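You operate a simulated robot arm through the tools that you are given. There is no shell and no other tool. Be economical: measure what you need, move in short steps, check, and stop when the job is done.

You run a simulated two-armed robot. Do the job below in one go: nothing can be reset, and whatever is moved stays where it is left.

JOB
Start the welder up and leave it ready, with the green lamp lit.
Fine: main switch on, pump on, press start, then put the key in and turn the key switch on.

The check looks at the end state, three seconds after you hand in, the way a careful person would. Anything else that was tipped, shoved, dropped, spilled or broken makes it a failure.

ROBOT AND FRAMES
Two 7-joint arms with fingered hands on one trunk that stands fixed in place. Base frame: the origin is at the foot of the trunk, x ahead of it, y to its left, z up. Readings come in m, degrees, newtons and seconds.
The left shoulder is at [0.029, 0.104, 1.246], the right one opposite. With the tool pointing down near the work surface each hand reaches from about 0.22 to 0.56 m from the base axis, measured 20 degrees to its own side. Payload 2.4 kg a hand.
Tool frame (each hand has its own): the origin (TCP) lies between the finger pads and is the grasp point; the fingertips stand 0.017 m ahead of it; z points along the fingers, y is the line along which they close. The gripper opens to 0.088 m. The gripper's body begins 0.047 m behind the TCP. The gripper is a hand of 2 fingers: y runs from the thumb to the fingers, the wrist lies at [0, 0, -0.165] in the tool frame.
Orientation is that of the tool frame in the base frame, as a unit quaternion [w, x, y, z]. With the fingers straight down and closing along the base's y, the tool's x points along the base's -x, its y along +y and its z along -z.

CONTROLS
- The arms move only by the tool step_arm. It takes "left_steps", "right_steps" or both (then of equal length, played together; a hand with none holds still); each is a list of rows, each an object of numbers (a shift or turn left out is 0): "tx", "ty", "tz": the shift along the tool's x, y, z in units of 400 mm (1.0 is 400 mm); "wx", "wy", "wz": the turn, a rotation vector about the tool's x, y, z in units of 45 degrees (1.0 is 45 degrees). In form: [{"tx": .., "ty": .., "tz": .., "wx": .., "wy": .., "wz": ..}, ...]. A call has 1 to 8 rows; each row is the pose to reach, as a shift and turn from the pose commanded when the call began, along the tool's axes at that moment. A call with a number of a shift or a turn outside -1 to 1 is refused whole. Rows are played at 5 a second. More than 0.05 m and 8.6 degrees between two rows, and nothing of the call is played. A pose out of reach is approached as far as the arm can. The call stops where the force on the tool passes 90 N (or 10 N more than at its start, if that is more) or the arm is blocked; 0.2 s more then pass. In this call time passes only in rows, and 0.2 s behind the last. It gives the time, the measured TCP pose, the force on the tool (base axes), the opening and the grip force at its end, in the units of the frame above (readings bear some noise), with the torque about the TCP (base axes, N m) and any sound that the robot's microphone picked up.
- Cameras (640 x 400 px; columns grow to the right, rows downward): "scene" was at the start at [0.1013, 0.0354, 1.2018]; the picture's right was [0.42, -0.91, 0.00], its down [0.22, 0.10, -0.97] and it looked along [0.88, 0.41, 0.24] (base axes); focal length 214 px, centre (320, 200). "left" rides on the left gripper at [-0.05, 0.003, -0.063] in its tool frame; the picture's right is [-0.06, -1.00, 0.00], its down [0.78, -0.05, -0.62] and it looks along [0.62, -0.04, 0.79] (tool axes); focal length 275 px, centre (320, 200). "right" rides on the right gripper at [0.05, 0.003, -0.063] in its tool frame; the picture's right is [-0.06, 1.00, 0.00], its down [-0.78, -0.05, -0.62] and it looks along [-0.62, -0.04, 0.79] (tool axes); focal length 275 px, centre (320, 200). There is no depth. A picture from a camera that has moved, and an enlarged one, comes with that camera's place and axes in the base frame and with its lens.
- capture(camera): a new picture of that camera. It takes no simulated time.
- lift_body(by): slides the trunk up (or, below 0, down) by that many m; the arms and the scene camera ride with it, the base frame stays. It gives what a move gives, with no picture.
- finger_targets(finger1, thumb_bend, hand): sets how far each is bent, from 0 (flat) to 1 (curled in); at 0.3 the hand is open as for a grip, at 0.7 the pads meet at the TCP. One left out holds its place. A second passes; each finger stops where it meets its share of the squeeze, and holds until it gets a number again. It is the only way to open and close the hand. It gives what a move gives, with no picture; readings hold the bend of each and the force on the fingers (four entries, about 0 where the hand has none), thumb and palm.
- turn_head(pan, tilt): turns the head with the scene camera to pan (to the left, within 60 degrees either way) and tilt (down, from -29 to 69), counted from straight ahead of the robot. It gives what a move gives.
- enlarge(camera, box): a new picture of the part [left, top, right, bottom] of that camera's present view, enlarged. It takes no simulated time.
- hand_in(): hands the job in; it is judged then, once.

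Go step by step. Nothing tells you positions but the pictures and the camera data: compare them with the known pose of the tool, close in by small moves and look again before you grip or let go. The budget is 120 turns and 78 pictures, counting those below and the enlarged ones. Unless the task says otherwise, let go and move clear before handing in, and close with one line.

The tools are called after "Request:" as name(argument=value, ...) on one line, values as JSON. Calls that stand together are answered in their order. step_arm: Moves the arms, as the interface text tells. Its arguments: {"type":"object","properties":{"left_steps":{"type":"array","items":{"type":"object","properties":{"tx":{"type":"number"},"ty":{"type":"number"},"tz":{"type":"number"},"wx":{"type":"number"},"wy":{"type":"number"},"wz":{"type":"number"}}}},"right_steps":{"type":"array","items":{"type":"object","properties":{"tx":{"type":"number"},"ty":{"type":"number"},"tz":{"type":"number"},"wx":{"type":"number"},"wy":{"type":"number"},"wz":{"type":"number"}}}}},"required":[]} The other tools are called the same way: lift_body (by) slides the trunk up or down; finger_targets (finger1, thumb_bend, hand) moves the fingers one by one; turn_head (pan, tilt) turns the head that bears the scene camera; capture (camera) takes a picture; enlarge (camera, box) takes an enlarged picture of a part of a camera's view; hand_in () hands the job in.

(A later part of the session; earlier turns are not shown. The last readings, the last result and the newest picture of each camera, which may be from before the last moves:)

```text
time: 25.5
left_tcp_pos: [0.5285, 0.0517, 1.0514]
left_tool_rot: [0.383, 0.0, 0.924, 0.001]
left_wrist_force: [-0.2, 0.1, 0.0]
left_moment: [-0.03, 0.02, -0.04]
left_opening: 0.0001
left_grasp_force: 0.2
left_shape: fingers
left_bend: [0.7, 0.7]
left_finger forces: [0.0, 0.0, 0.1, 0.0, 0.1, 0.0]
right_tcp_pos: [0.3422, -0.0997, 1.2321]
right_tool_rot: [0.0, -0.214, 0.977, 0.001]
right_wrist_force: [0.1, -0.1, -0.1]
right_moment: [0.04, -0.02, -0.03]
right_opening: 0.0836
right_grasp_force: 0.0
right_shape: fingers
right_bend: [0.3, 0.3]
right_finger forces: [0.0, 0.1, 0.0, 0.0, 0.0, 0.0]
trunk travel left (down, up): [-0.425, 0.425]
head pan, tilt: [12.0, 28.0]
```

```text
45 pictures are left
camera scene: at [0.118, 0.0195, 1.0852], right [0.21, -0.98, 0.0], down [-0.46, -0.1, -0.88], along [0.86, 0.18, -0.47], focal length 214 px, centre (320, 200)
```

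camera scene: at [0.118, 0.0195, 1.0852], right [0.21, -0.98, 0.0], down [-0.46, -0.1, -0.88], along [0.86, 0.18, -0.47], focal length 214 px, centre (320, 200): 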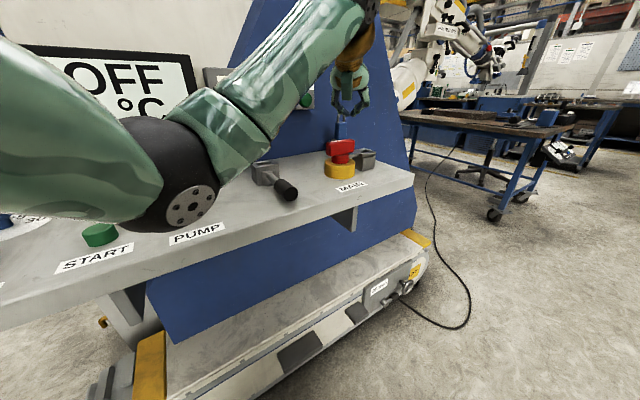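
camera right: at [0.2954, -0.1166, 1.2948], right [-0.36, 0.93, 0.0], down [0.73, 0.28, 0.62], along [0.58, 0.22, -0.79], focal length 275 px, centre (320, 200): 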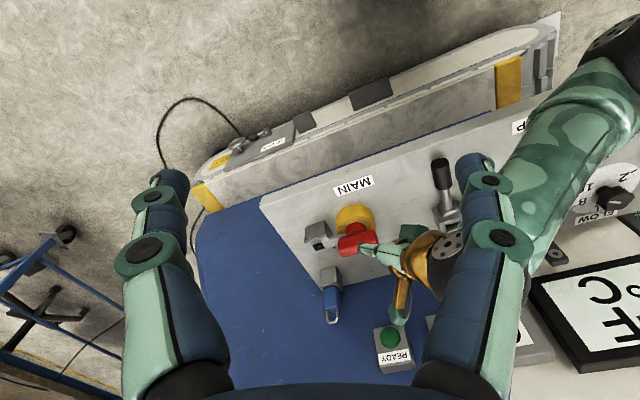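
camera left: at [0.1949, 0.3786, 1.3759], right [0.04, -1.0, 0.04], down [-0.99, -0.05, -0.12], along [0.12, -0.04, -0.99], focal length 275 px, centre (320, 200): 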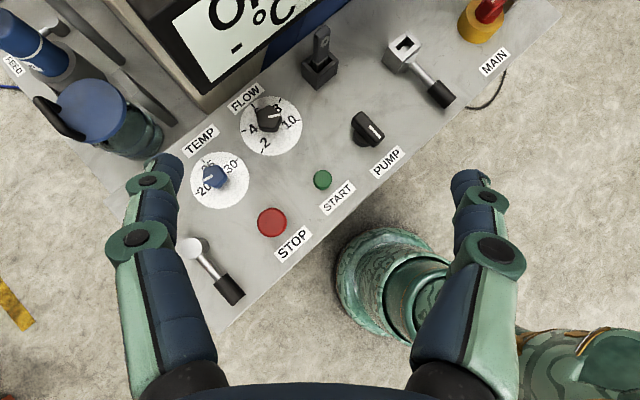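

The arm hangs in front of the desk and is clear of the knobs. I lower the left fingers in front of the red handle.

Request:
step_arm(left_steps=[{"tx": 0.057, "tz": 0.057}, {"tx": 0.114, "tz": 0.114}, {"tx": 0.17, "tz": 0.17}])

Request:
capture(camera="right")

Request:
enlarge(camera="scene", box=[180, 50, 420, 250])

```text
time: 26.3
left_tcp_pos: [0.5265, 0.0524, 0.955]
left_tool_rot: [0.383, 0.0, 0.924, 0.001]
left_wrist_force: [-0.1, 0.6, 0.1]
left_moment: [0.01, 0.0, 0.01]
left_opening: 0.0
left_grasp_force: 0.0
left_shape: fingers
left_bend: [0.7, 0.7]
left_finger forces: [0.1, 0.1, 0.0, 0.0, 0.0, 0.1]
right_tcp_pos: [0.3426, -0.0993, 1.2308]
right_tool_rot: [-0.001, -0.216, 0.976, 0.0]
right_wrist_force: [0.2, 1.2, -0.1]
right_moment: [0.0, -0.01, 0.03]
right_opening: 0.0834
right_grasp_force: 0.2
right_shape: fingers
right_bend: [0.3, 0.3]
right_finger forces: [0.0, 0.0, 0.1, 0.0, 0.0, 0.1]
trunk travel left (down, up): [-0.425, 0.425]
head pan, tilt: [12.0, 28.0]
```

```text
44 pictures are left
camera right: at [0.2953, -0.1164, 1.2949], right [-0.36, 0.93, 0.0], down [0.73, 0.28, 0.62], along [0.58, 0.22, -0.79], focal length 275 px, centre (320, 200)
```

right: 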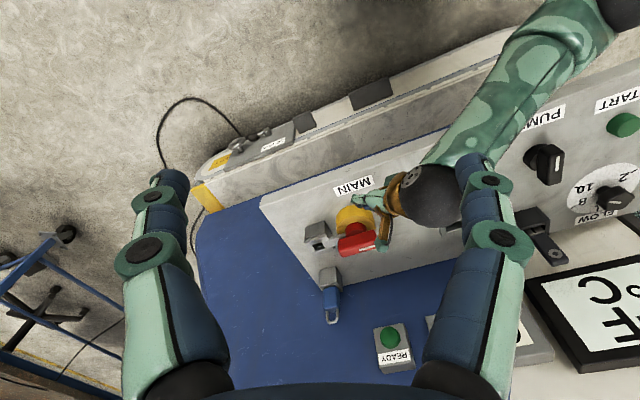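

```text
2.00 times, centred on (300, 150) of scene
camera zoom: at [0.1179, 0.0197, 1.0852], right [0.21, -0.98, 0.0], down [-0.46, -0.1, -0.88], along [0.86, 0.18, -0.47], focal length 429 px, centre (360, 300)
```

zoom: 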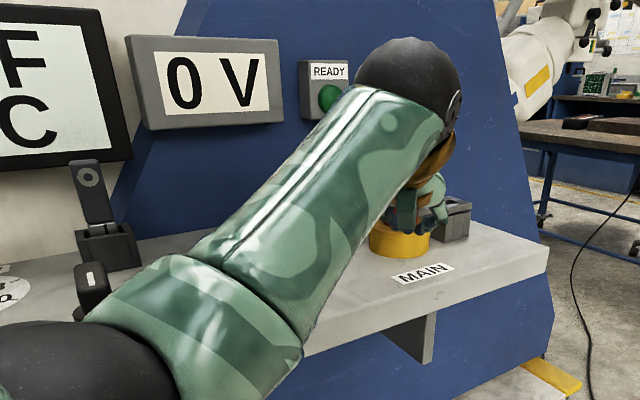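

Fingers are in front of the handle's left end. I push the first part clockwise and watch the forces.

Request:
step_arm(left_steps=[{"tx": -0.017, "tz": 0.017, "ty": 0.028}, {"tx": -0.034, "tz": 0.034, "ty": 0.056}, {"tx": -0.038, "tz": 0.038, "ty": 0.075}, {"tx": -0.042, "tz": 0.042, "ty": 0.09}, {"tx": -0.046, "tz": 0.046, "ty": 0.105}])

Request:
capture(camera="right")

```text
time: 27.5
left_tcp_pos: [0.5538, 0.0946, 0.9551]
left_tool_rot: [0.383, 0.0, 0.924, 0.0]
left_wrist_force: [-0.1, -0.1, -0.1]
left_moment: [0.04, -0.01, -0.02]
left_opening: 0.0
left_grasp_force: 0.0
left_shape: fingers
left_bend: [0.7, 0.7]
left_finger forces: [0.0, 0.0, 0.0, 0.0, 0.0, 0.0]
right_tcp_pos: [0.3411, -0.0992, 1.2294]
right_tool_rot: [0.001, -0.215, 0.977, 0.0]
right_wrist_force: [0.5, 0.1, 0.1]
right_moment: [0.01, 0.0, -0.01]
right_opening: 0.0835
right_grasp_force: 0.0
right_shape: fingers
right_bend: [0.3, 0.3]
right_finger forces: [0.0, 0.1, 0.0, 0.0, 0.0, 0.1]
trunk travel left (down, up): [-0.425, 0.425]
head pan, tilt: [12.0, 28.0]
```

```text
42 pictures are left
camera right: at [0.2953, -0.1164, 1.2949], right [-0.36, 0.93, 0.0], down [0.73, 0.28, 0.62], along [0.58, 0.22, -0.79], focal length 275 px, centre (320, 200)
```

right: 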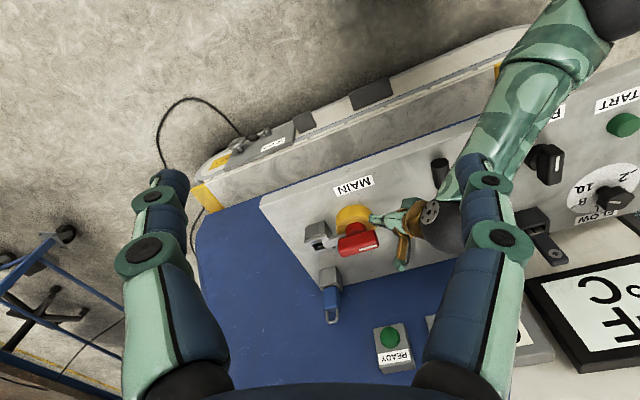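

There is still a slight gap: the handle's centre is rather about (0.608,0.083). I continue the push along the corrected arc.

Request:
step_arm(left_steps=[{"tx": -0.011, "tz": 0.011, "ty": 0.015}, {"tx": -0.022, "tz": 0.022, "ty": 0.029}, {"tx": -0.036, "tz": 0.036, "ty": 0.046}, {"tx": -0.05, "tz": 0.05, "ty": 0.059}])

Request:
capture(camera="right")

```text
time: 28.5
left_tcp_pos: [0.5799, 0.1198, 0.9536]
left_tool_rot: [0.382, 0.0, 0.924, 0.0]
left_wrist_force: [-7.1, 4.1, -0.5]
left_moment: [-0.02, -0.07, -0.23]
left_opening: 0.0
left_grasp_force: 4.0
left_shape: fingers
left_bend: [0.7, 0.7]
left_finger forces: [0.0, 0.0, 0.0, 0.0, 8.0, 0.0]
right_tcp_pos: [0.3405, -0.0977, 1.2321]
right_tool_rot: [0.0, -0.215, 0.977, -0.001]
right_wrist_force: [0.2, 0.0, -0.2]
right_moment: [0.01, -0.02, -0.02]
right_opening: 0.0837
right_grasp_force: 0.0
right_shape: fingers
right_bend: [0.3, 0.3]
right_finger forces: [0.1, 0.1, 0.0, 0.1, 0.0, 0.0]
trunk travel left (down, up): [-0.425, 0.425]
head pan, tilt: [12.0, 28.0]
```

```text
41 pictures are left
camera right: at [0.2943, -0.1157, 1.2952], right [-0.36, 0.93, 0.0], down [0.73, 0.29, 0.62], along [0.58, 0.22, -0.79], focal length 275 px, centre (320, 200)
```

right: 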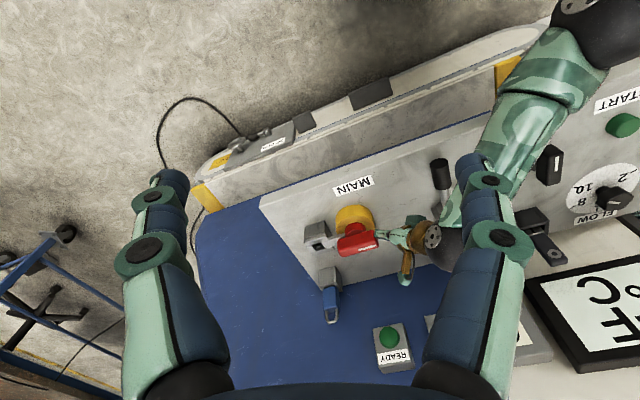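

Request:
enlarge(camera="right", box=[290, 170, 450, 290])

```text
3.33 times, centred on (370, 230) of right
camera zoom: at [0.2943, -0.1157, 1.2952], right [-0.36, 0.93, 0.0], down [0.73, 0.29, 0.62], along [0.58, 0.22, -0.79], focal length 918 px, centre (153, 100)
```

zoom: 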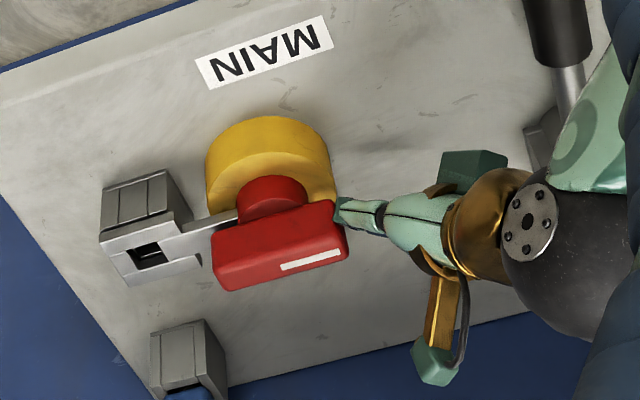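

The fingertip missed the side and pressed the handle's end. I back off, come round to the front face of the handle nearer its axis, and push from there.

Request:
step_arm(left_steps=[{"tx": 0.012, "tz": -0.012, "ty": 0.018}, {"tx": 0.064, "tz": -0.085, "ty": -0.069}, {"tx": 0.032, "tz": -0.053, "ty": -0.115}, {"tx": 0.013, "tz": -0.034, "ty": -0.089}, {"tx": 0.008, "tz": -0.029, "ty": -0.07}, {"tx": 0.003, "tz": -0.024, "ty": -0.051}])

Request:
enlarge(camera="right", box=[290, 170, 450, 290])

```text
time: 29.9
left_tcp_pos: [0.5732, 0.0984, 0.9624]
left_tool_rot: [0.383, 0.001, 0.924, 0.0]
left_wrist_force: [-0.6, -0.4, -0.6]
left_moment: [0.0, -0.02, 0.01]
left_opening: 0.0001
left_grasp_force: 1.5
left_shape: fingers
left_bend: [0.71, 0.7]
left_finger forces: [1.9, 0.1, 0.1, 0.0, 0.0, 0.0]
right_tcp_pos: [0.3419, -0.0988, 1.2309]
right_tool_rot: [0.0, -0.215, 0.977, 0.0]
right_wrist_force: [-0.1, -1.1, -0.3]
right_moment: [-0.03, -0.02, -0.01]
right_opening: 0.0834
right_grasp_force: 0.0
right_shape: fingers
right_bend: [0.3, 0.3]
right_finger forces: [0.0, 0.0, 0.0, 0.0, 0.1, 0.0]
trunk travel left (down, up): [-0.425, 0.425]
head pan, tilt: [12.0, 28.0]
```

```text
3.33 times, centred on (370, 230) of right
camera zoom: at [0.2952, -0.1165, 1.2949], right [-0.36, 0.93, 0.0], down [0.73, 0.28, 0.62], along [0.58, 0.22, -0.79], focal length 918 px, centre (153, 100)
```

zoom: 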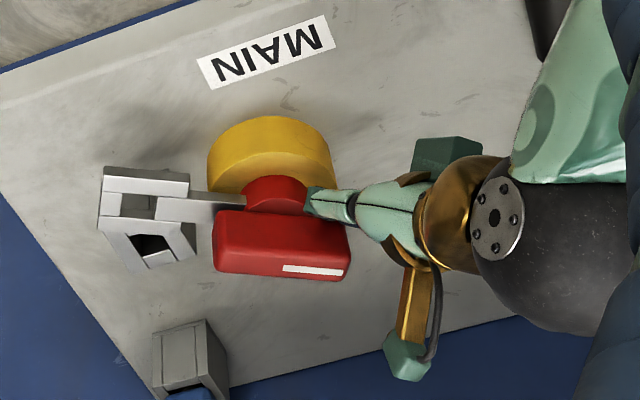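

The handle turns clockwise with little effort. I continue the arc.

Request:
step_arm(left_steps=[{"tx": -0.011, "tz": 0.011, "ty": 0.015}, {"tx": -0.022, "tz": 0.022, "ty": 0.0255}, {"tx": -0.036, "tz": 0.036, "ty": 0.03}, {"tx": -0.05, "tz": 0.05, "ty": 0.032}, {"tx": -0.06, "tz": 0.06, "ty": 0.0295}])

Request:
enlarge(camera="right", box=[290, 170, 450, 290])

```text
time: 31.1
left_tcp_pos: [0.6054, 0.1125, 0.9608]
left_tool_rot: [0.383, -0.001, 0.924, 0.0]
left_wrist_force: [-11.6, 6.1, -0.3]
left_moment: [-0.05, -0.14, -0.38]
left_opening: 0.0
left_grasp_force: 5.7
left_shape: fingers
left_bend: [0.7, 0.7]
left_finger forces: [0.0, 0.0, 0.0, 0.1, 11.8, 0.0]
right_tcp_pos: [0.3398, -0.0981, 1.2309]
right_tool_rot: [0.001, -0.216, 0.976, 0.0]
right_wrist_force: [0.1, 0.2, 0.2]
right_moment: [-0.03, 0.01, 0.02]
right_opening: 0.0832
right_grasp_force: 0.0
right_shape: fingers
right_bend: [0.3, 0.3]
right_finger forces: [0.0, 0.1, 0.1, 0.1, 0.1, 0.0]
trunk travel left (down, up): [-0.425, 0.425]
head pan, tilt: [12.0, 28.0]
```

```text
3.33 times, centred on (370, 230) of right
camera zoom: at [0.2939, -0.1155, 1.2953], right [-0.36, 0.93, 0.0], down [0.73, 0.29, 0.62], along [0.58, 0.22, -0.79], focal length 918 px, centre (153, 100)
```

zoom: 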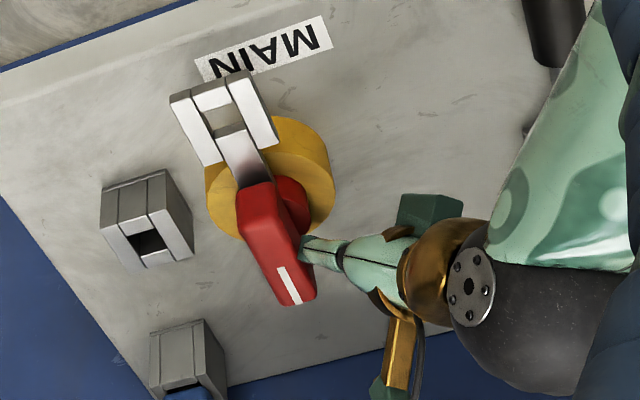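

Request:
capture(camera="scene")

```text
37 pictures are left
camera scene: at [0.1167, 0.0204, 1.0854], right [0.21, -0.98, 0.0], down [-0.46, -0.1, -0.88], along [0.86, 0.18, -0.47], focal length 214 px, centre (320, 200)
```

scene: 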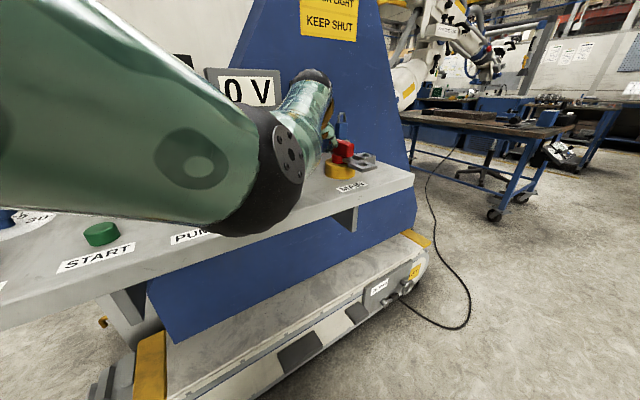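

Elbow is near the pump so I keep this short: a slight extra push to be sure, then straight back off and up.

Request:
step_arm(left_steps=[{"tx": -0.008, "tz": 0.008, "ty": -0.011}, {"tx": -0.011, "tz": 0.011, "ty": -0.016}])

Request:
step_arm(left_steps=[{"tx": 0.03, "tz": -0.03, "ty": 0.05}, {"tx": -0.01, "tz": -0.1, "ty": 0.05}, {"tx": -0.08, "tz": -0.19, "ty": 0.05}, {"tx": -0.15, "tz": -0.28, "ty": 0.05}, {"tx": -0.15, "tz": -0.37, "ty": 0.05}])

Request:
capture(camera="scene")

Request:
capture(camera="right")

```text
time: 31.7
left_tcp_pos: [0.6068, 0.1087, 0.9606]
left_tool_rot: [0.381, -0.001, 0.925, 0.0]
left_wrist_force: [-56.8, 29.1, -6.7]
left_moment: [-0.2, -0.74, -1.74]
left_opening: 0.0001
left_grasp_force: 30.8
left_shape: fingers
left_bend: [0.67, 0.68]
left_finger forces: [0.0, 0.0, 0.0, 0.1, 60.7, 0.0]
right_tcp_pos: [0.334, -0.095, 1.2335]
right_tool_rot: [0.003, -0.215, 0.977, -0.002]
right_wrist_force: [0.1, -0.5, 0.1]
right_moment: [-0.01, 0.03, 0.0]
right_opening: 0.0833
right_grasp_force: 0.0
right_shape: fingers
right_bend: [0.3, 0.3]
right_finger forces: [0.1, 0.1, 0.0, 0.0, 0.1, 0.1]
trunk travel left (down, up): [-0.425, 0.425]
head pan, tilt: [12.0, 28.0]
```

```text
time: 32.9
left_tcp_pos: [0.5511, 0.1346, 1.1116]
left_tool_rot: [0.385, -0.003, 0.923, 0.005]
left_wrist_force: [0.1, -0.2, 0.0]
left_moment: [-0.02, -0.03, 0.0]
left_opening: 0.0004
left_grasp_force: 0.1
left_shape: fingers
left_bend: [0.7, 0.7]
left_finger forces: [0.0, 0.1, 0.0, 0.0, 0.0, 0.0]
right_tcp_pos: [0.3419, -0.099, 1.2304]
right_tool_rot: [0.0, -0.215, 0.977, 0.001]
right_wrist_force: [-0.3, 0.9, -0.4]
right_moment: [0.0, 0.0, 0.04]
right_opening: 0.0836
right_grasp_force: 0.0
right_shape: fingers
right_bend: [0.3, 0.3]
right_finger forces: [0.0, 0.1, 0.0, 0.1, 0.1, 0.0]
trunk travel left (down, up): [-0.425, 0.425]
head pan, tilt: [12.0, 28.0]
```

```text
36 pictures are left
camera scene: at [0.1198, 0.0145, 1.0901], right [0.15, -0.99, 0.0], down [-0.42, -0.06, -0.91], along [0.9, 0.13, -0.42], focal length 214 px, centre (320, 200)
```

scene: 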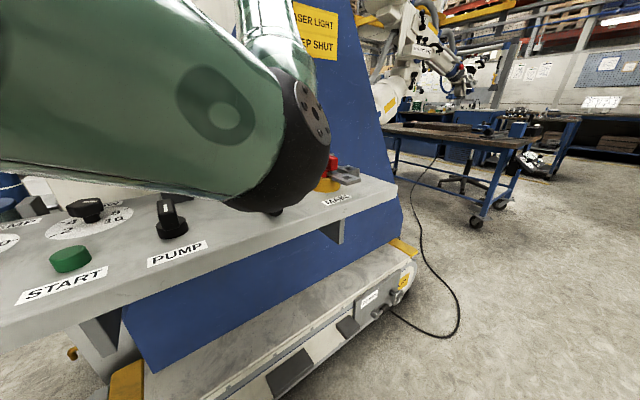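

```text
35 pictures are left
camera right: at [0.2952, -0.1164, 1.2948], right [-0.36, 0.93, 0.0], down [0.73, 0.28, 0.62], along [0.58, 0.22, -0.79], focal length 275 px, centre (320, 200)
```

right: 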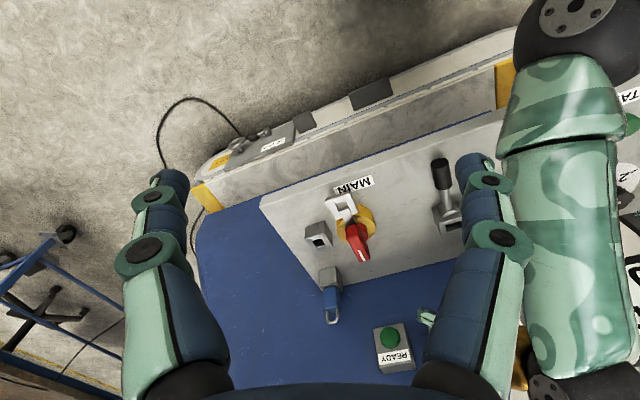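

Main hit its end stop—on. I retract the left arm, uprighting the hand on the way and opening it.

Request:
step_arm(left_steps=[{"tx": 0.024, "ty": 0.062, "tz": -0.086, "wy": 0.12}, {"tx": 0.049, "ty": 0.125, "tz": -0.172, "wy": 0.25}, {"tx": 0.073, "ty": 0.187, "tz": -0.259, "wy": 0.38}, {"tx": 0.098, "ty": 0.25, "tz": -0.345, "wy": 0.5}, {"tx": 0.122, "ty": 0.312, "tz": -0.431, "wy": 0.62}, {"tx": 0.146, "ty": 0.375, "tz": -0.517, "wy": 0.75}, {"tx": 0.17, "ty": 0.437, "tz": -0.604, "wy": 0.88}, {"tx": 0.195, "ty": 0.5, "tz": -0.69, "wy": 1.0}])

Request:
finger_targets(hand="left", finger1=0.3, thumb_bend=0.3)

Request:
turn_head(pan=45, tilt=30)

Request:
step_arm(left_steps=[{"wz": -0.15}, {"wz": -0.3}, {"wz": -0.45}, {"wz": -0.6}, {"wz": -0.75}, {"wz": -0.9}, {"wz": -1.0}])

Request:
capture(camera="scene")

Request:
capture(camera="left")

```text
time: 34.7
left_tcp_pos: [0.2937, 0.3255, 1.2492]
left_tool_rot: [-0.001, 0.001, 1.0, -0.001]
left_wrist_force: [0.0, 0.1, 0.8]
left_moment: [-0.03, 0.01, 0.02]
left_opening: 0.0
left_grasp_force: 0.1
left_shape: fingers
left_bend: [0.7, 0.7]
left_finger forces: [0.1, 0.0, 0.0, 0.0, 0.0, 0.0]
left hand out of reach, approached as far as the arm can: row 3, 4, 5, 6
right_tcp_pos: [0.3414, -0.0992, 1.2301]
right_tool_rot: [0.0, -0.214, 0.977, 0.0]
right_wrist_force: [-0.1, 0.0, -0.1]
right_moment: [0.02, 0.02, 0.03]
right_opening: 0.0835
right_grasp_force: 0.0
right_shape: fingers
right_bend: [0.3, 0.3]
right_finger forces: [0.0, 0.0, 0.0, 0.0, 0.1, 0.0]
trunk travel left (down, up): [-0.425, 0.425]
head pan, tilt: [12.0, 28.0]
```

```text
time: 35.7
left_tcp_pos: [0.2952, 0.324, 1.2488]
left_tool_rot: [0.0, 0.0, 1.0, -0.001]
left_wrist_force: [0.1, 0.1, -0.4]
left_moment: [0.0, -0.03, -0.05]
left_opening: 0.0833
left_grasp_force: 0.1
left_shape: fingers
left_bend: [0.3, 0.3]
left_finger forces: [0.1, 0.1, 0.0, 0.1, 0.0, 0.0]
right_tcp_pos: [0.342, -0.0989, 1.2304]
right_tool_rot: [-0.001, -0.214, 0.977, -0.001]
right_wrist_force: [-0.5, 0.2, -0.3]
right_moment: [0.01, 0.02, 0.02]
right_opening: 0.0836
right_grasp_force: 0.1
right_shape: fingers
right_bend: [0.3, 0.3]
right_finger forces: [0.0, 0.0, 0.0, 0.1, 0.0, 0.0]
trunk travel left (down, up): [-0.425, 0.425]
head pan, tilt: [12.0, 28.0]
```

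```text
time: 36.7
left_tcp_pos: [0.295, 0.3236, 1.2478]
left_tool_rot: [0.001, -0.001, 1.0, 0.0]
left_wrist_force: [-0.7, 0.4, -1.0]
left_moment: [0.01, -0.02, 0.01]
left_opening: 0.0834
left_grasp_force: 0.1
left_shape: fingers
left_bend: [0.3, 0.3]
left_finger forces: [0.0, 0.0, 0.0, 0.1, 0.0, 0.0]
right_tcp_pos: [0.3414, -0.0989, 1.2319]
right_tool_rot: [0.0, -0.215, 0.977, 0.0]
right_wrist_force: [0.0, 0.3, 0.5]
right_moment: [0.0, -0.02, 0.05]
right_opening: 0.0832
right_grasp_force: 0.0
right_shape: fingers
right_bend: [0.3, 0.3]
right_finger forces: [0.1, 0.0, 0.0, 0.0, 0.0, 0.0]
trunk travel left (down, up): [-0.425, 0.425]
head pan, tilt: [45.0, 30.0]
```

```text
time: 38.3
left_tcp_pos: [0.2997, 0.3246, 1.2466]
left_tool_rot: [0.001, -0.383, 0.924, 0.0]
left_wrist_force: [-0.6, -0.7, -0.3]
left_moment: [0.0, 0.03, -0.01]
left_opening: 0.0835
left_grasp_force: 0.1
left_shape: fingers
left_bend: [0.3, 0.3]
left_finger forces: [0.0, 0.1, 0.0, 0.1, 0.1, 0.0]
right_tcp_pos: [0.3425, -0.099, 1.2319]
right_tool_rot: [0.0, -0.215, 0.977, 0.0]
right_wrist_force: [-0.1, -0.1, 0.1]
right_moment: [0.0, -0.05, 0.01]
right_opening: 0.0835
right_grasp_force: 0.0
right_shape: fingers
right_bend: [0.3, 0.3]
right_finger forces: [0.1, 0.0, 0.1, 0.0, 0.0, 0.2]
trunk travel left (down, up): [-0.425, 0.425]
head pan, tilt: [45.0, 30.0]
```

```text
34 pictures are left
camera scene: at [0.0927, 0.0647, 1.0821], right [0.71, -0.71, 0.0], down [-0.35, -0.35, -0.87], along [0.61, 0.61, -0.5], focal length 214 px, centre (320, 200)
```

scene: 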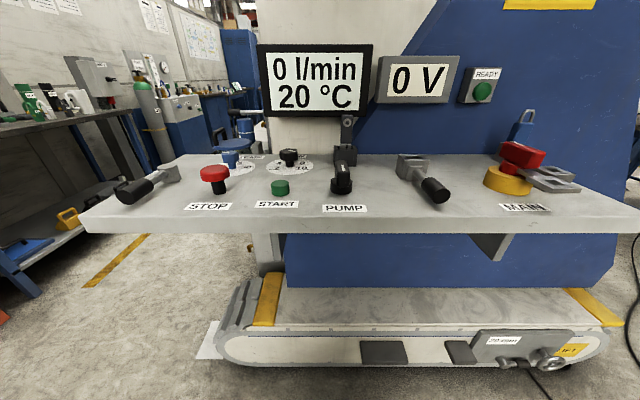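

```text
33 pictures are left
camera left: at [0.333, 0.3633, 1.3114], right [0.75, -0.66, 0.0], down [-0.52, -0.59, 0.62], along [-0.41, -0.46, -0.79], focal length 275 px, centre (320, 200)
```

left: 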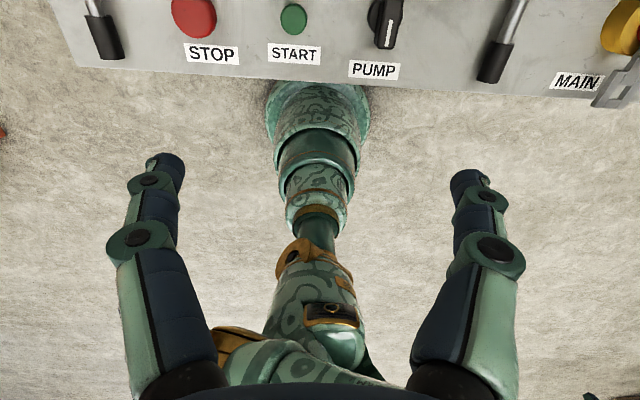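

The main is on: display shows 0 l/min, 20 °C. Now I bring the left hand, turned 45°, over the pump knob.

Request:
step_arm(left_steps=[{"tx": -0.009, "ty": -0.03, "tz": 0.09}, {"tx": -0.018, "ty": -0.061, "tz": 0.18}, {"tx": -0.027, "ty": -0.092, "tz": 0.27}, {"tx": -0.036, "ty": -0.123, "tz": 0.36}, {"tx": -0.045, "ty": -0.153, "tz": 0.45}, {"tx": -0.053, "ty": -0.184, "tz": 0.5425}])

Request:
capture(camera="left")

Request:
capture(camera="scene")

```text
time: 39.7
left_tcp_pos: [0.3648, 0.292, 1.0297]
left_tool_rot: [0.0, -0.383, 0.924, 0.0]
left_wrist_force: [-1.0, -0.4, 0.4]
left_moment: [-0.07, -0.01, 0.0]
left_opening: 0.0836
left_grasp_force: 0.1
left_shape: fingers
left_bend: [0.3, 0.3]
left_finger forces: [0.1, 0.0, 0.1, 0.0, 0.0, 0.1]
left hand out of reach, approached as far as the arm can: row 4, 5, 6
right_tcp_pos: [0.3414, -0.0988, 1.23]
right_tool_rot: [0.0, -0.215, 0.977, 0.0]
right_wrist_force: [0.6, -0.7, -0.5]
right_moment: [-0.01, -0.03, -0.02]
right_opening: 0.0837
right_grasp_force: 0.1
right_shape: fingers
right_bend: [0.3, 0.3]
right_finger forces: [0.1, 0.0, 0.0, 0.1, 0.1, 0.0]
trunk travel left (down, up): [-0.425, 0.425]
head pan, tilt: [45.0, 30.0]
```

```text
32 pictures are left
camera left: at [0.3984, 0.3311, 1.0939], right [0.75, -0.66, 0.0], down [-0.52, -0.59, 0.62], along [-0.41, -0.46, -0.79], focal length 275 px, centre (320, 200)
```

left: 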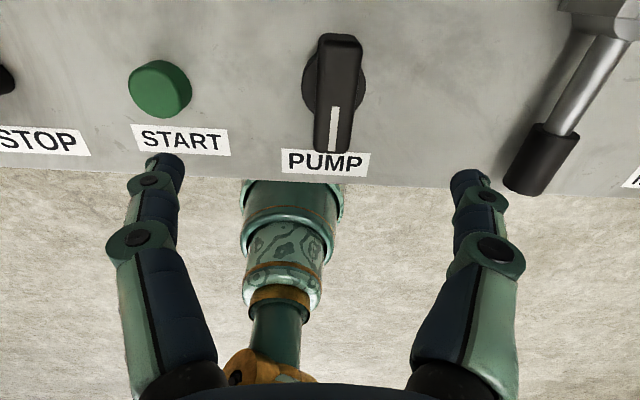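

```text
31 pictures are left
camera scene: at [0.0928, 0.0647, 1.0821], right [0.71, -0.71, 0.0], down [-0.35, -0.35, -0.87], along [0.61, 0.61, -0.5], focal length 214 px, centre (320, 200)
```

scene: 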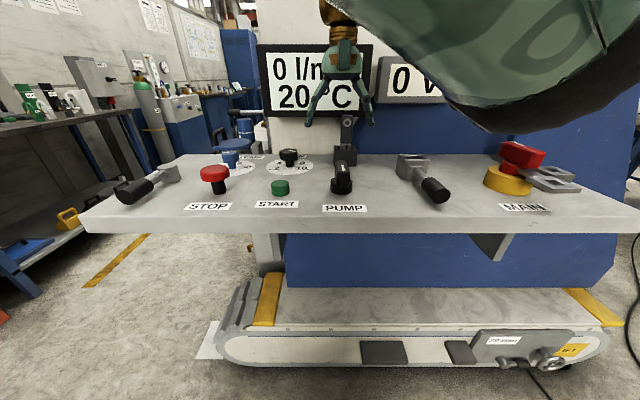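

Knob axis ≈(0.3735,0.289), its handle runs front-to-back with the mark toward the robot. I go down around it.

Request:
step_arm(left_steps=[{"tx": -0.005, "ty": -0.004, "tz": 0.08}, {"tx": -0.01, "ty": -0.008, "tz": 0.15}, {"tx": -0.013, "ty": -0.01, "tz": 0.218}])

Request:
capture(camera="left")

```text
time: 40.5
left_tcp_pos: [0.3746, 0.296, 0.9432]
left_tool_rot: [0.0, -0.383, 0.924, 0.001]
left_wrist_force: [0.4, -0.2, -0.4]
left_moment: [0.03, 0.03, 0.02]
left_opening: 0.0837
left_grasp_force: 0.0
left_shape: fingers
left_bend: [0.3, 0.3]
left_finger forces: [0.1, 0.0, 0.0, 0.0, 0.1, 0.1]
right_tcp_pos: [0.3412, -0.1, 1.2321]
right_tool_rot: [0.0, -0.214, 0.977, 0.0]
right_wrist_force: [0.1, 0.3, 0.6]
right_moment: [0.01, -0.01, -0.02]
right_opening: 0.0837
right_grasp_force: 0.1
right_shape: fingers
right_bend: [0.3, 0.3]
right_finger forces: [0.1, 0.0, 0.0, 0.0, 0.1, 0.1]
trunk travel left (down, up): [-0.425, 0.425]
head pan, tilt: [45.0, 30.0]
```

```text
30 pictures are left
camera left: at [0.4071, 0.3349, 1.0077], right [0.75, -0.66, 0.0], down [-0.52, -0.59, 0.62], along [-0.41, -0.46, -0.79], focal length 275 px, centre (320, 200)
```

left: 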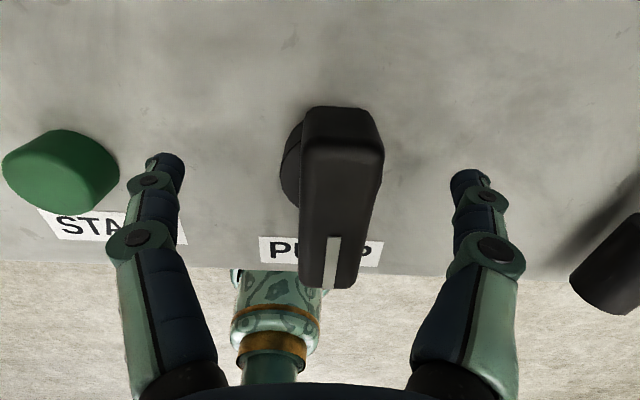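

I centre a bit on the handle and close the fingers on it.

Request:
step_arm(left_steps=[{"tx": 0.01, "ty": -0.013, "tz": 0.012}])

Request:
finger_targets(hand="left", finger1=0.7, thumb_bend=0.7)

Request:
step_arm(left_steps=[{"wz": 0.18}, {"wz": 0.36}, {"wz": 0.54}])

Request:
capture(camera="left")

```text
time: 40.9
left_tcp_pos: [0.3749, 0.2894, 0.9388]
left_tool_rot: [0.0, -0.383, 0.924, 0.0]
left_wrist_force: [0.0, 0.9, 0.1]
left_moment: [0.0, 0.0, -0.04]
left_opening: 0.0838
left_grasp_force: 0.1
left_shape: fingers
left_bend: [0.3, 0.3]
left_finger forces: [0.1, 0.1, 0.0, 0.1, 0.0, 0.1]
right_tcp_pos: [0.3426, -0.1001, 1.2313]
right_tool_rot: [0.0, -0.215, 0.977, -0.001]
right_wrist_force: [0.0, -1.0, -0.6]
right_moment: [-0.02, 0.06, 0.02]
right_opening: 0.0835
right_grasp_force: 0.1
right_shape: fingers
right_bend: [0.3, 0.3]
right_finger forces: [0.0, 0.0, 0.0, 0.0, 0.1, 0.1]
trunk travel left (down, up): [-0.425, 0.425]
head pan, tilt: [45.0, 30.0]
```

```text
time: 41.9
left_tcp_pos: [0.3754, 0.2879, 0.9385]
left_tool_rot: [0.0, -0.382, 0.924, 0.0]
left_wrist_force: [0.5, -0.8, -1.4]
left_moment: [-0.02, 0.0, 0.01]
left_opening: 0.0137
left_grasp_force: 4.0
left_shape: fingers
left_bend: [0.61, 0.65]
left_finger forces: [3.7, 0.0, 0.1, 0.1, 4.5, 0.0]
right_tcp_pos: [0.3416, -0.0986, 1.2301]
right_tool_rot: [0.0, -0.215, 0.977, 0.0]
right_wrist_force: [-0.3, -0.1, -1.0]
right_moment: [0.03, 0.01, 0.02]
right_opening: 0.0836
right_grasp_force: 0.1
right_shape: fingers
right_bend: [0.3, 0.3]
right_finger forces: [0.1, 0.0, 0.0, 0.0, 0.0, 0.0]
trunk travel left (down, up): [-0.425, 0.425]
head pan, tilt: [45.0, 30.0]
```

```text
time: 42.7
left_tcp_pos: [0.3763, 0.2893, 0.9385]
left_tool_rot: [0.0, -0.178, 0.984, 0.001]
left_wrist_force: [-0.4, -2.8, -2.5]
left_moment: [-0.04, 0.01, 0.07]
left_opening: 0.0143
left_grasp_force: 5.2
left_shape: fingers
left_bend: [0.61, 0.65]
left_finger forces: [3.9, 0.0, 0.0, 0.1, 5.8, 0.0]
right_tcp_pos: [0.3408, -0.0993, 1.2314]
right_tool_rot: [0.0, -0.215, 0.977, 0.0]
right_wrist_force: [0.2, -0.1, -0.6]
right_moment: [-0.04, 0.01, -0.01]
right_opening: 0.0834
right_grasp_force: 0.1
right_shape: fingers
right_bend: [0.3, 0.3]
right_finger forces: [0.0, 0.1, 0.1, 0.0, 0.1, 0.0]
trunk travel left (down, up): [-0.425, 0.425]
head pan, tilt: [45.0, 30.0]
```

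```text
29 pictures are left
camera left: at [0.4226, 0.311, 1.0025], right [0.41, -0.91, 0.0], down [-0.72, -0.32, 0.62], along [-0.56, -0.25, -0.79], focal length 275 px, centre (320, 200)
```

left: 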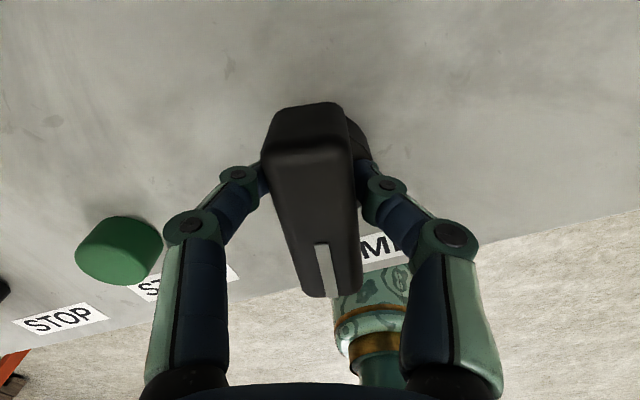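

The knob turns freely clockwise with the hand. I continue to 90°.

Request:
step_arm(left_steps=[{"wz": 0.18}, {"wz": 0.36}, {"wz": 0.54}, {"wz": 0.72}, {"wz": 0.9}])

Request:
step_arm(left_steps=[{"wz": 0.18}, {"wz": 0.36}, {"wz": 0.54}])

Request:
capture(camera="left")

Request:
capture(camera="scene")

```text
time: 43.9
left_tcp_pos: [0.3776, 0.2877, 0.9372]
left_tool_rot: [0.0, 0.174, 0.985, 0.0]
left_wrist_force: [4.8, -6.9, 0.5]
left_moment: [-0.12, -0.08, 0.09]
left_opening: 0.0142
left_grasp_force: 5.3
left_shape: fingers
left_bend: [0.64, 0.64]
left_finger forces: [2.3, 0.1, 0.1, 0.1, 8.6, 0.1]
right_tcp_pos: [0.3413, -0.1005, 1.2304]
right_tool_rot: [-0.001, -0.215, 0.977, 0.001]
right_wrist_force: [0.1, -0.8, -0.6]
right_moment: [0.03, 0.01, 0.01]
right_opening: 0.0836
right_grasp_force: 0.0
right_shape: fingers
right_bend: [0.3, 0.3]
right_finger forces: [0.0, 0.1, 0.0, 0.0, 0.0, 0.1]
trunk travel left (down, up): [-0.425, 0.425]
head pan, tilt: [45.0, 30.0]
```

```text
time: 44.7
left_tcp_pos: [0.3762, 0.2871, 0.9383]
left_tool_rot: [-0.001, 0.377, 0.926, 0.0]
left_wrist_force: [-0.3, -8.7, 1.8]
left_moment: [-0.15, 0.02, 0.08]
left_opening: 0.0138
left_grasp_force: 4.8
left_shape: fingers
left_bend: [0.65, 0.63]
left_finger forces: [1.9, 0.1, 0.1, 0.1, 8.3, 0.1]
right_tcp_pos: [0.3419, -0.1006, 1.2317]
right_tool_rot: [0.0, -0.215, 0.977, 0.0]
right_wrist_force: [-0.2, -0.4, -0.7]
right_moment: [0.0, -0.05, -0.01]
right_opening: 0.0838
right_grasp_force: 0.0
right_shape: fingers
right_bend: [0.3, 0.3]
right_finger forces: [0.0, 0.1, 0.0, 0.1, 0.0, 0.0]
trunk travel left (down, up): [-0.425, 0.425]
head pan, tilt: [45.0, 30.0]
```

```text
28 pictures are left
camera left: at [0.4136, 0.2562, 1.0022], right [-0.65, -0.76, 0.0], down [-0.6, 0.51, 0.62], along [-0.47, 0.4, -0.78], focal length 275 px, centre (320, 200)
```

left: 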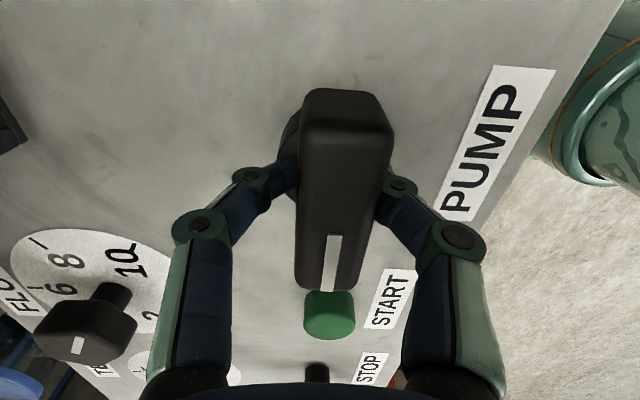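

```text
27 pictures are left
camera scene: at [0.0927, 0.0637, 1.0821], right [0.71, -0.71, 0.0], down [-0.35, -0.35, -0.87], along [0.61, 0.61, -0.5], focal length 214 px, centre (320, 200)
```

scene: 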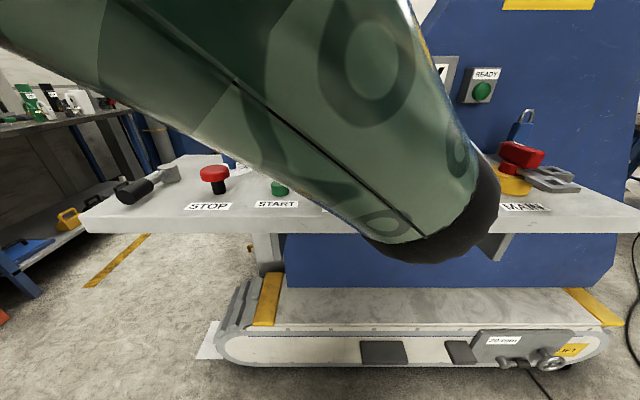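

The knob has turned about 90° with no stop felt. I release, lift and check the display.

Request:
finger_targets(hand="left", finger1=0.3, thumb_bend=0.3)

Request:
step_arm(left_steps=[{"tz": -0.1}, {"tz": -0.2}, {"tz": -0.3, "ty": 0.02, "tx": 0.03, "wz": -0.18}, {"tz": -0.4, "ty": 0.05, "tx": 0.08, "wz": -0.36}, {"tz": -0.45, "ty": 0.05, "tx": 0.13, "wz": -0.54}, {"tz": -0.5, "ty": 0.05, "tx": 0.18, "wz": -0.72}])

Request:
capture(camera="scene")

```text
time: 45.7
left_tcp_pos: [0.3769, 0.2896, 0.938]
left_tool_rot: [0.0, 0.376, 0.927, 0.0]
left_wrist_force: [-0.5, -1.1, -0.1]
left_moment: [0.01, 0.01, 0.0]
left_opening: 0.0835
left_grasp_force: 0.1
left_shape: fingers
left_bend: [0.3, 0.3]
left_finger forces: [0.0, 0.1, 0.1, 0.1, 0.0, 0.0]
right_tcp_pos: [0.3416, -0.0995, 1.231]
right_tool_rot: [0.0, -0.215, 0.977, 0.0]
right_wrist_force: [-0.3, -0.6, -0.4]
right_moment: [0.01, 0.01, 0.01]
right_opening: 0.0835
right_grasp_force: 0.0
right_shape: fingers
right_bend: [0.3, 0.3]
right_finger forces: [0.0, 0.0, 0.0, 0.1, 0.0, 0.1]
trunk travel left (down, up): [-0.425, 0.425]
head pan, tilt: [45.0, 30.0]
```

```text
time: 47.1
left_tcp_pos: [0.34, 0.3538, 1.1391]
left_tool_rot: [0.0, 0.102, 0.995, 0.0]
left_wrist_force: [-0.2, 0.8, -0.9]
left_moment: [-0.02, -0.03, 0.01]
left_opening: 0.0832
left_grasp_force: 0.1
left_shape: fingers
left_bend: [0.3, 0.3]
left_finger forces: [0.1, 0.0, 0.1, 0.0, 0.0, 0.0]
right_tcp_pos: [0.3405, -0.099, 1.2313]
right_tool_rot: [0.0, -0.214, 0.977, 0.0]
right_wrist_force: [-0.3, 0.7, 0.0]
right_moment: [0.0, -0.01, 0.01]
right_opening: 0.0836
right_grasp_force: 0.2
right_shape: fingers
right_bend: [0.3, 0.3]
right_finger forces: [0.0, 0.0, 0.1, 0.0, 0.0, 0.0]
trunk travel left (down, up): [-0.425, 0.425]
head pan, tilt: [45.0, 30.0]
```

```text
26 pictures are left
camera scene: at [0.0926, 0.0648, 1.0821], right [0.71, -0.71, 0.0], down [-0.35, -0.35, -0.87], along [0.61, 0.61, -0.5], focal length 214 px, centre (320, 200)
```

scene: 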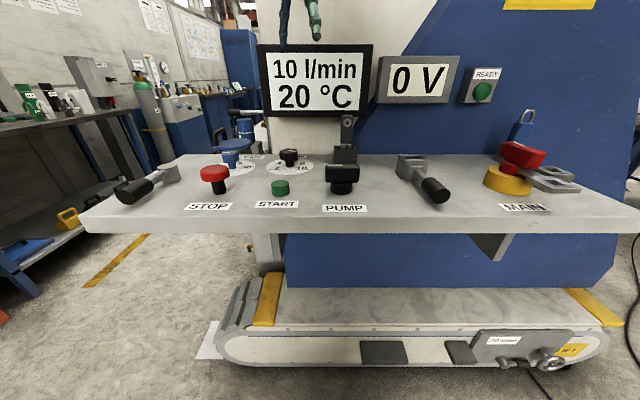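

Flow is 10 l/min, pump on. Next START: I close the left fingers and hover above the button.

Request:
finger_targets(hand="left", finger1=0.7, thumb_bend=0.7)

Request:
step_arm(left_steps=[{"tx": 0.033, "ty": -0.003, "tz": 0.09}, {"tx": 0.066, "ty": -0.006, "tz": 0.18}, {"tx": 0.1, "ty": -0.009, "tz": 0.27}, {"tx": 0.13, "ty": -0.012, "tz": 0.35}])

Request:
capture(camera="left")

Request:
enlarge(camera="scene", box=[160, 80, 400, 230])

```text
time: 48.1
left_tcp_pos: [0.3386, 0.3548, 1.1378]
left_tool_rot: [0.0, 0.102, 0.995, 0.0]
left_wrist_force: [-1.1, 0.8, -0.1]
left_moment: [-0.03, 0.02, 0.02]
left_opening: 0.0
left_grasp_force: 0.0
left_shape: fingers
left_bend: [0.7, 0.7]
left_finger forces: [0.0, 0.0, 0.1, 0.0, 0.1, 0.0]
right_tcp_pos: [0.3423, -0.0999, 1.2316]
right_tool_rot: [0.0, -0.215, 0.977, 0.0]
right_wrist_force: [-0.4, 0.4, -0.8]
right_moment: [0.02, 0.04, -0.04]
right_opening: 0.0836
right_grasp_force: 0.0
right_shape: fingers
right_bend: [0.3, 0.3]
right_finger forces: [0.0, 0.1, 0.0, 0.0, 0.1, 0.0]
trunk travel left (down, up): [-0.425, 0.425]
head pan, tilt: [45.0, 30.0]
```

```text
time: 49.1
left_tcp_pos: [0.2873, 0.3572, 0.9949]
left_tool_rot: [0.001, 0.102, 0.995, 0.0]
left_wrist_force: [-0.1, -0.8, 0.5]
left_moment: [-0.01, 0.0, -0.01]
left_opening: 0.0
left_grasp_force: 0.0
left_shape: fingers
left_bend: [0.7, 0.7]
left_finger forces: [0.1, 0.0, 0.1, 0.1, 0.0, 0.0]
right_tcp_pos: [0.3422, -0.0982, 1.2306]
right_tool_rot: [0.001, -0.215, 0.977, 0.0]
right_wrist_force: [-0.8, -0.2, -0.2]
right_moment: [0.02, -0.03, -0.01]
right_opening: 0.0834
right_grasp_force: 0.1
right_shape: fingers
right_bend: [0.3, 0.3]
right_finger forces: [0.0, 0.0, 0.0, 0.1, 0.0, 0.0]
trunk travel left (down, up): [-0.425, 0.425]
head pan, tilt: [45.0, 30.0]
```

```text
25 pictures are left
camera left: at [0.3373, 0.3515, 1.06], right [-0.14, -0.99, 0.0], down [-0.78, 0.11, 0.62], along [-0.61, 0.09, -0.79], focal length 275 px, centre (320, 200)
```

left: 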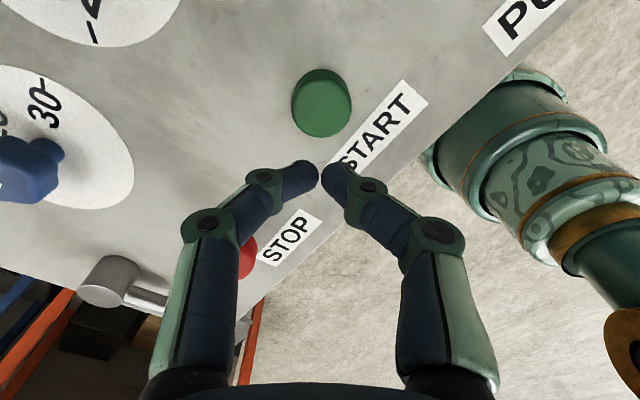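

```text
2.67 times, centred on (280, 155) of scene
camera zoom: at [0.0927, 0.0648, 1.0821], right [0.71, -0.71, 0.0], down [-0.35, -0.35, -0.87], along [0.61, 0.61, -0.5], focal length 572 px, centre (427, 320)
```

zoom: 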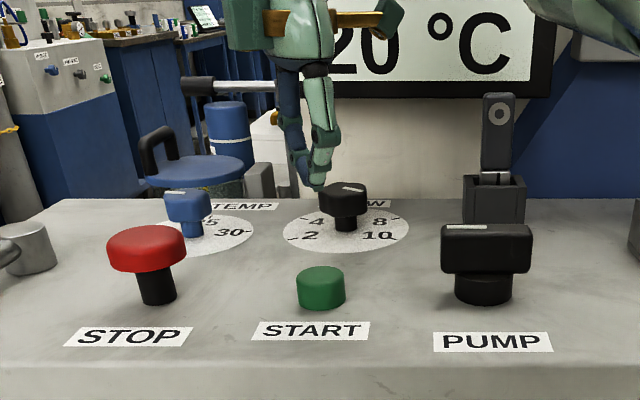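

START is at (0.290,0.359), right below the fingertips. I press.

Request:
step_arm(left_steps=[{"tx": -0.006, "ty": 0.006, "tz": 0.08}, {"tx": -0.006, "ty": 0.006, "tz": 0.14}, {"tx": -0.006, "ty": 0.006, "tz": 0.16}, {"tx": -0.006, "ty": 0.006, "tz": 0.172}, {"tx": -0.006, "ty": 0.006, "tz": 0.18}])

Request:
enlarge(camera="scene", box=[230, 30, 510, 220])

```text
time: 50.3
left_tcp_pos: [0.2924, 0.36, 0.9264]
left_tool_rot: [0.002, 0.102, 0.995, 0.002]
left_wrist_force: [2.6, -3.0, 26.3]
left_moment: [-0.11, -0.01, 0.02]
left_opening: 0.0
left_grasp_force: 13.2
left_shape: fingers
left_bend: [0.72, 0.71]
left_finger forces: [9.0, 0.1, 0.0, 0.0, 17.2, 0.0]
right_tcp_pos: [0.3406, -0.1003, 1.2308]
right_tool_rot: [0.001, -0.214, 0.977, 0.0]
right_wrist_force: [0.0, 0.7, 0.2]
right_moment: [0.03, 0.0, 0.04]
right_opening: 0.0833
right_grasp_force: 0.0
right_shape: fingers
right_bend: [0.3, 0.3]
right_finger forces: [0.0, 0.1, 0.0, 0.1, 0.0, 0.1]
trunk travel left (down, up): [-0.425, 0.425]
head pan, tilt: [45.0, 30.0]
```

```text
2.11 times, centred on (370, 125) of scene
camera zoom: at [0.0921, 0.0631, 1.0825], right [0.71, -0.71, 0.0], down [-0.35, -0.35, -0.87], along [0.61, 0.61, -0.5], focal length 452 px, centre (215, 358)
```

zoom: 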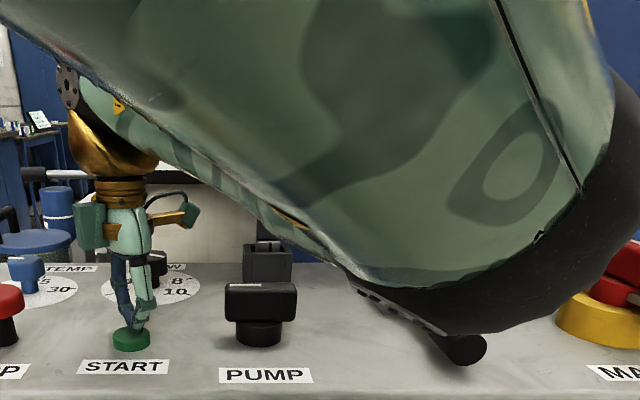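

Pressed with 26 N. I lift off and check the display.

Request:
step_arm(left_steps=[{"tz": -0.1}, {"tz": -0.2}, {"tz": -0.3}, {"tz": -0.4}, {"tz": -0.5}, {"tz": -0.6}])

Request:
capture(camera="scene")

```text
time: 51.7
left_tcp_pos: [0.2917, 0.3614, 1.1667]
left_tool_rot: [0.0, 0.102, 0.995, 0.001]
left_wrist_force: [-0.5, -0.7, 0.2]
left_moment: [0.0, 0.01, 0.0]
left_opening: 0.0001
left_grasp_force: 0.0
left_shape: fingers
left_bend: [0.7, 0.7]
left_finger forces: [0.0, 0.0, 0.0, 0.0, 0.1, 0.1]
right_tcp_pos: [0.3417, -0.0984, 1.2308]
right_tool_rot: [0.0, -0.215, 0.977, 0.0]
right_wrist_force: [0.1, 0.2, -0.2]
right_moment: [-0.01, 0.0, 0.02]
right_opening: 0.0836
right_grasp_force: 0.0
right_shape: fingers
right_bend: [0.3, 0.3]
right_finger forces: [0.0, 0.1, 0.0, 0.0, 0.0, 0.1]
trunk travel left (down, up): [-0.425, 0.425]
head pan, tilt: [45.0, 30.0]
```

```text
22 pictures are left
camera scene: at [0.0926, 0.0647, 1.0821], right [0.71, -0.71, 0.0], down [-0.35, -0.35, -0.87], along [0.61, 0.61, -0.5], focal length 214 px, centre (320, 200)
```

scene: 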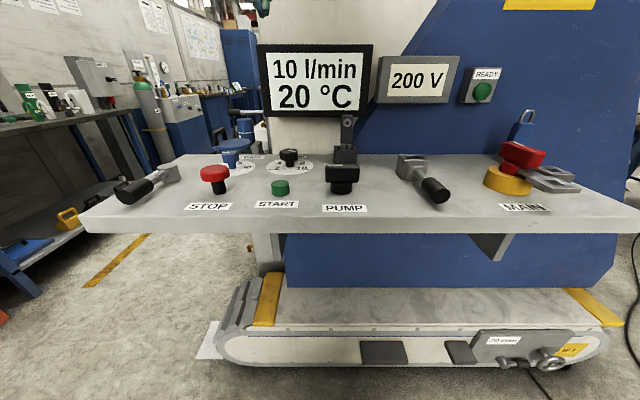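

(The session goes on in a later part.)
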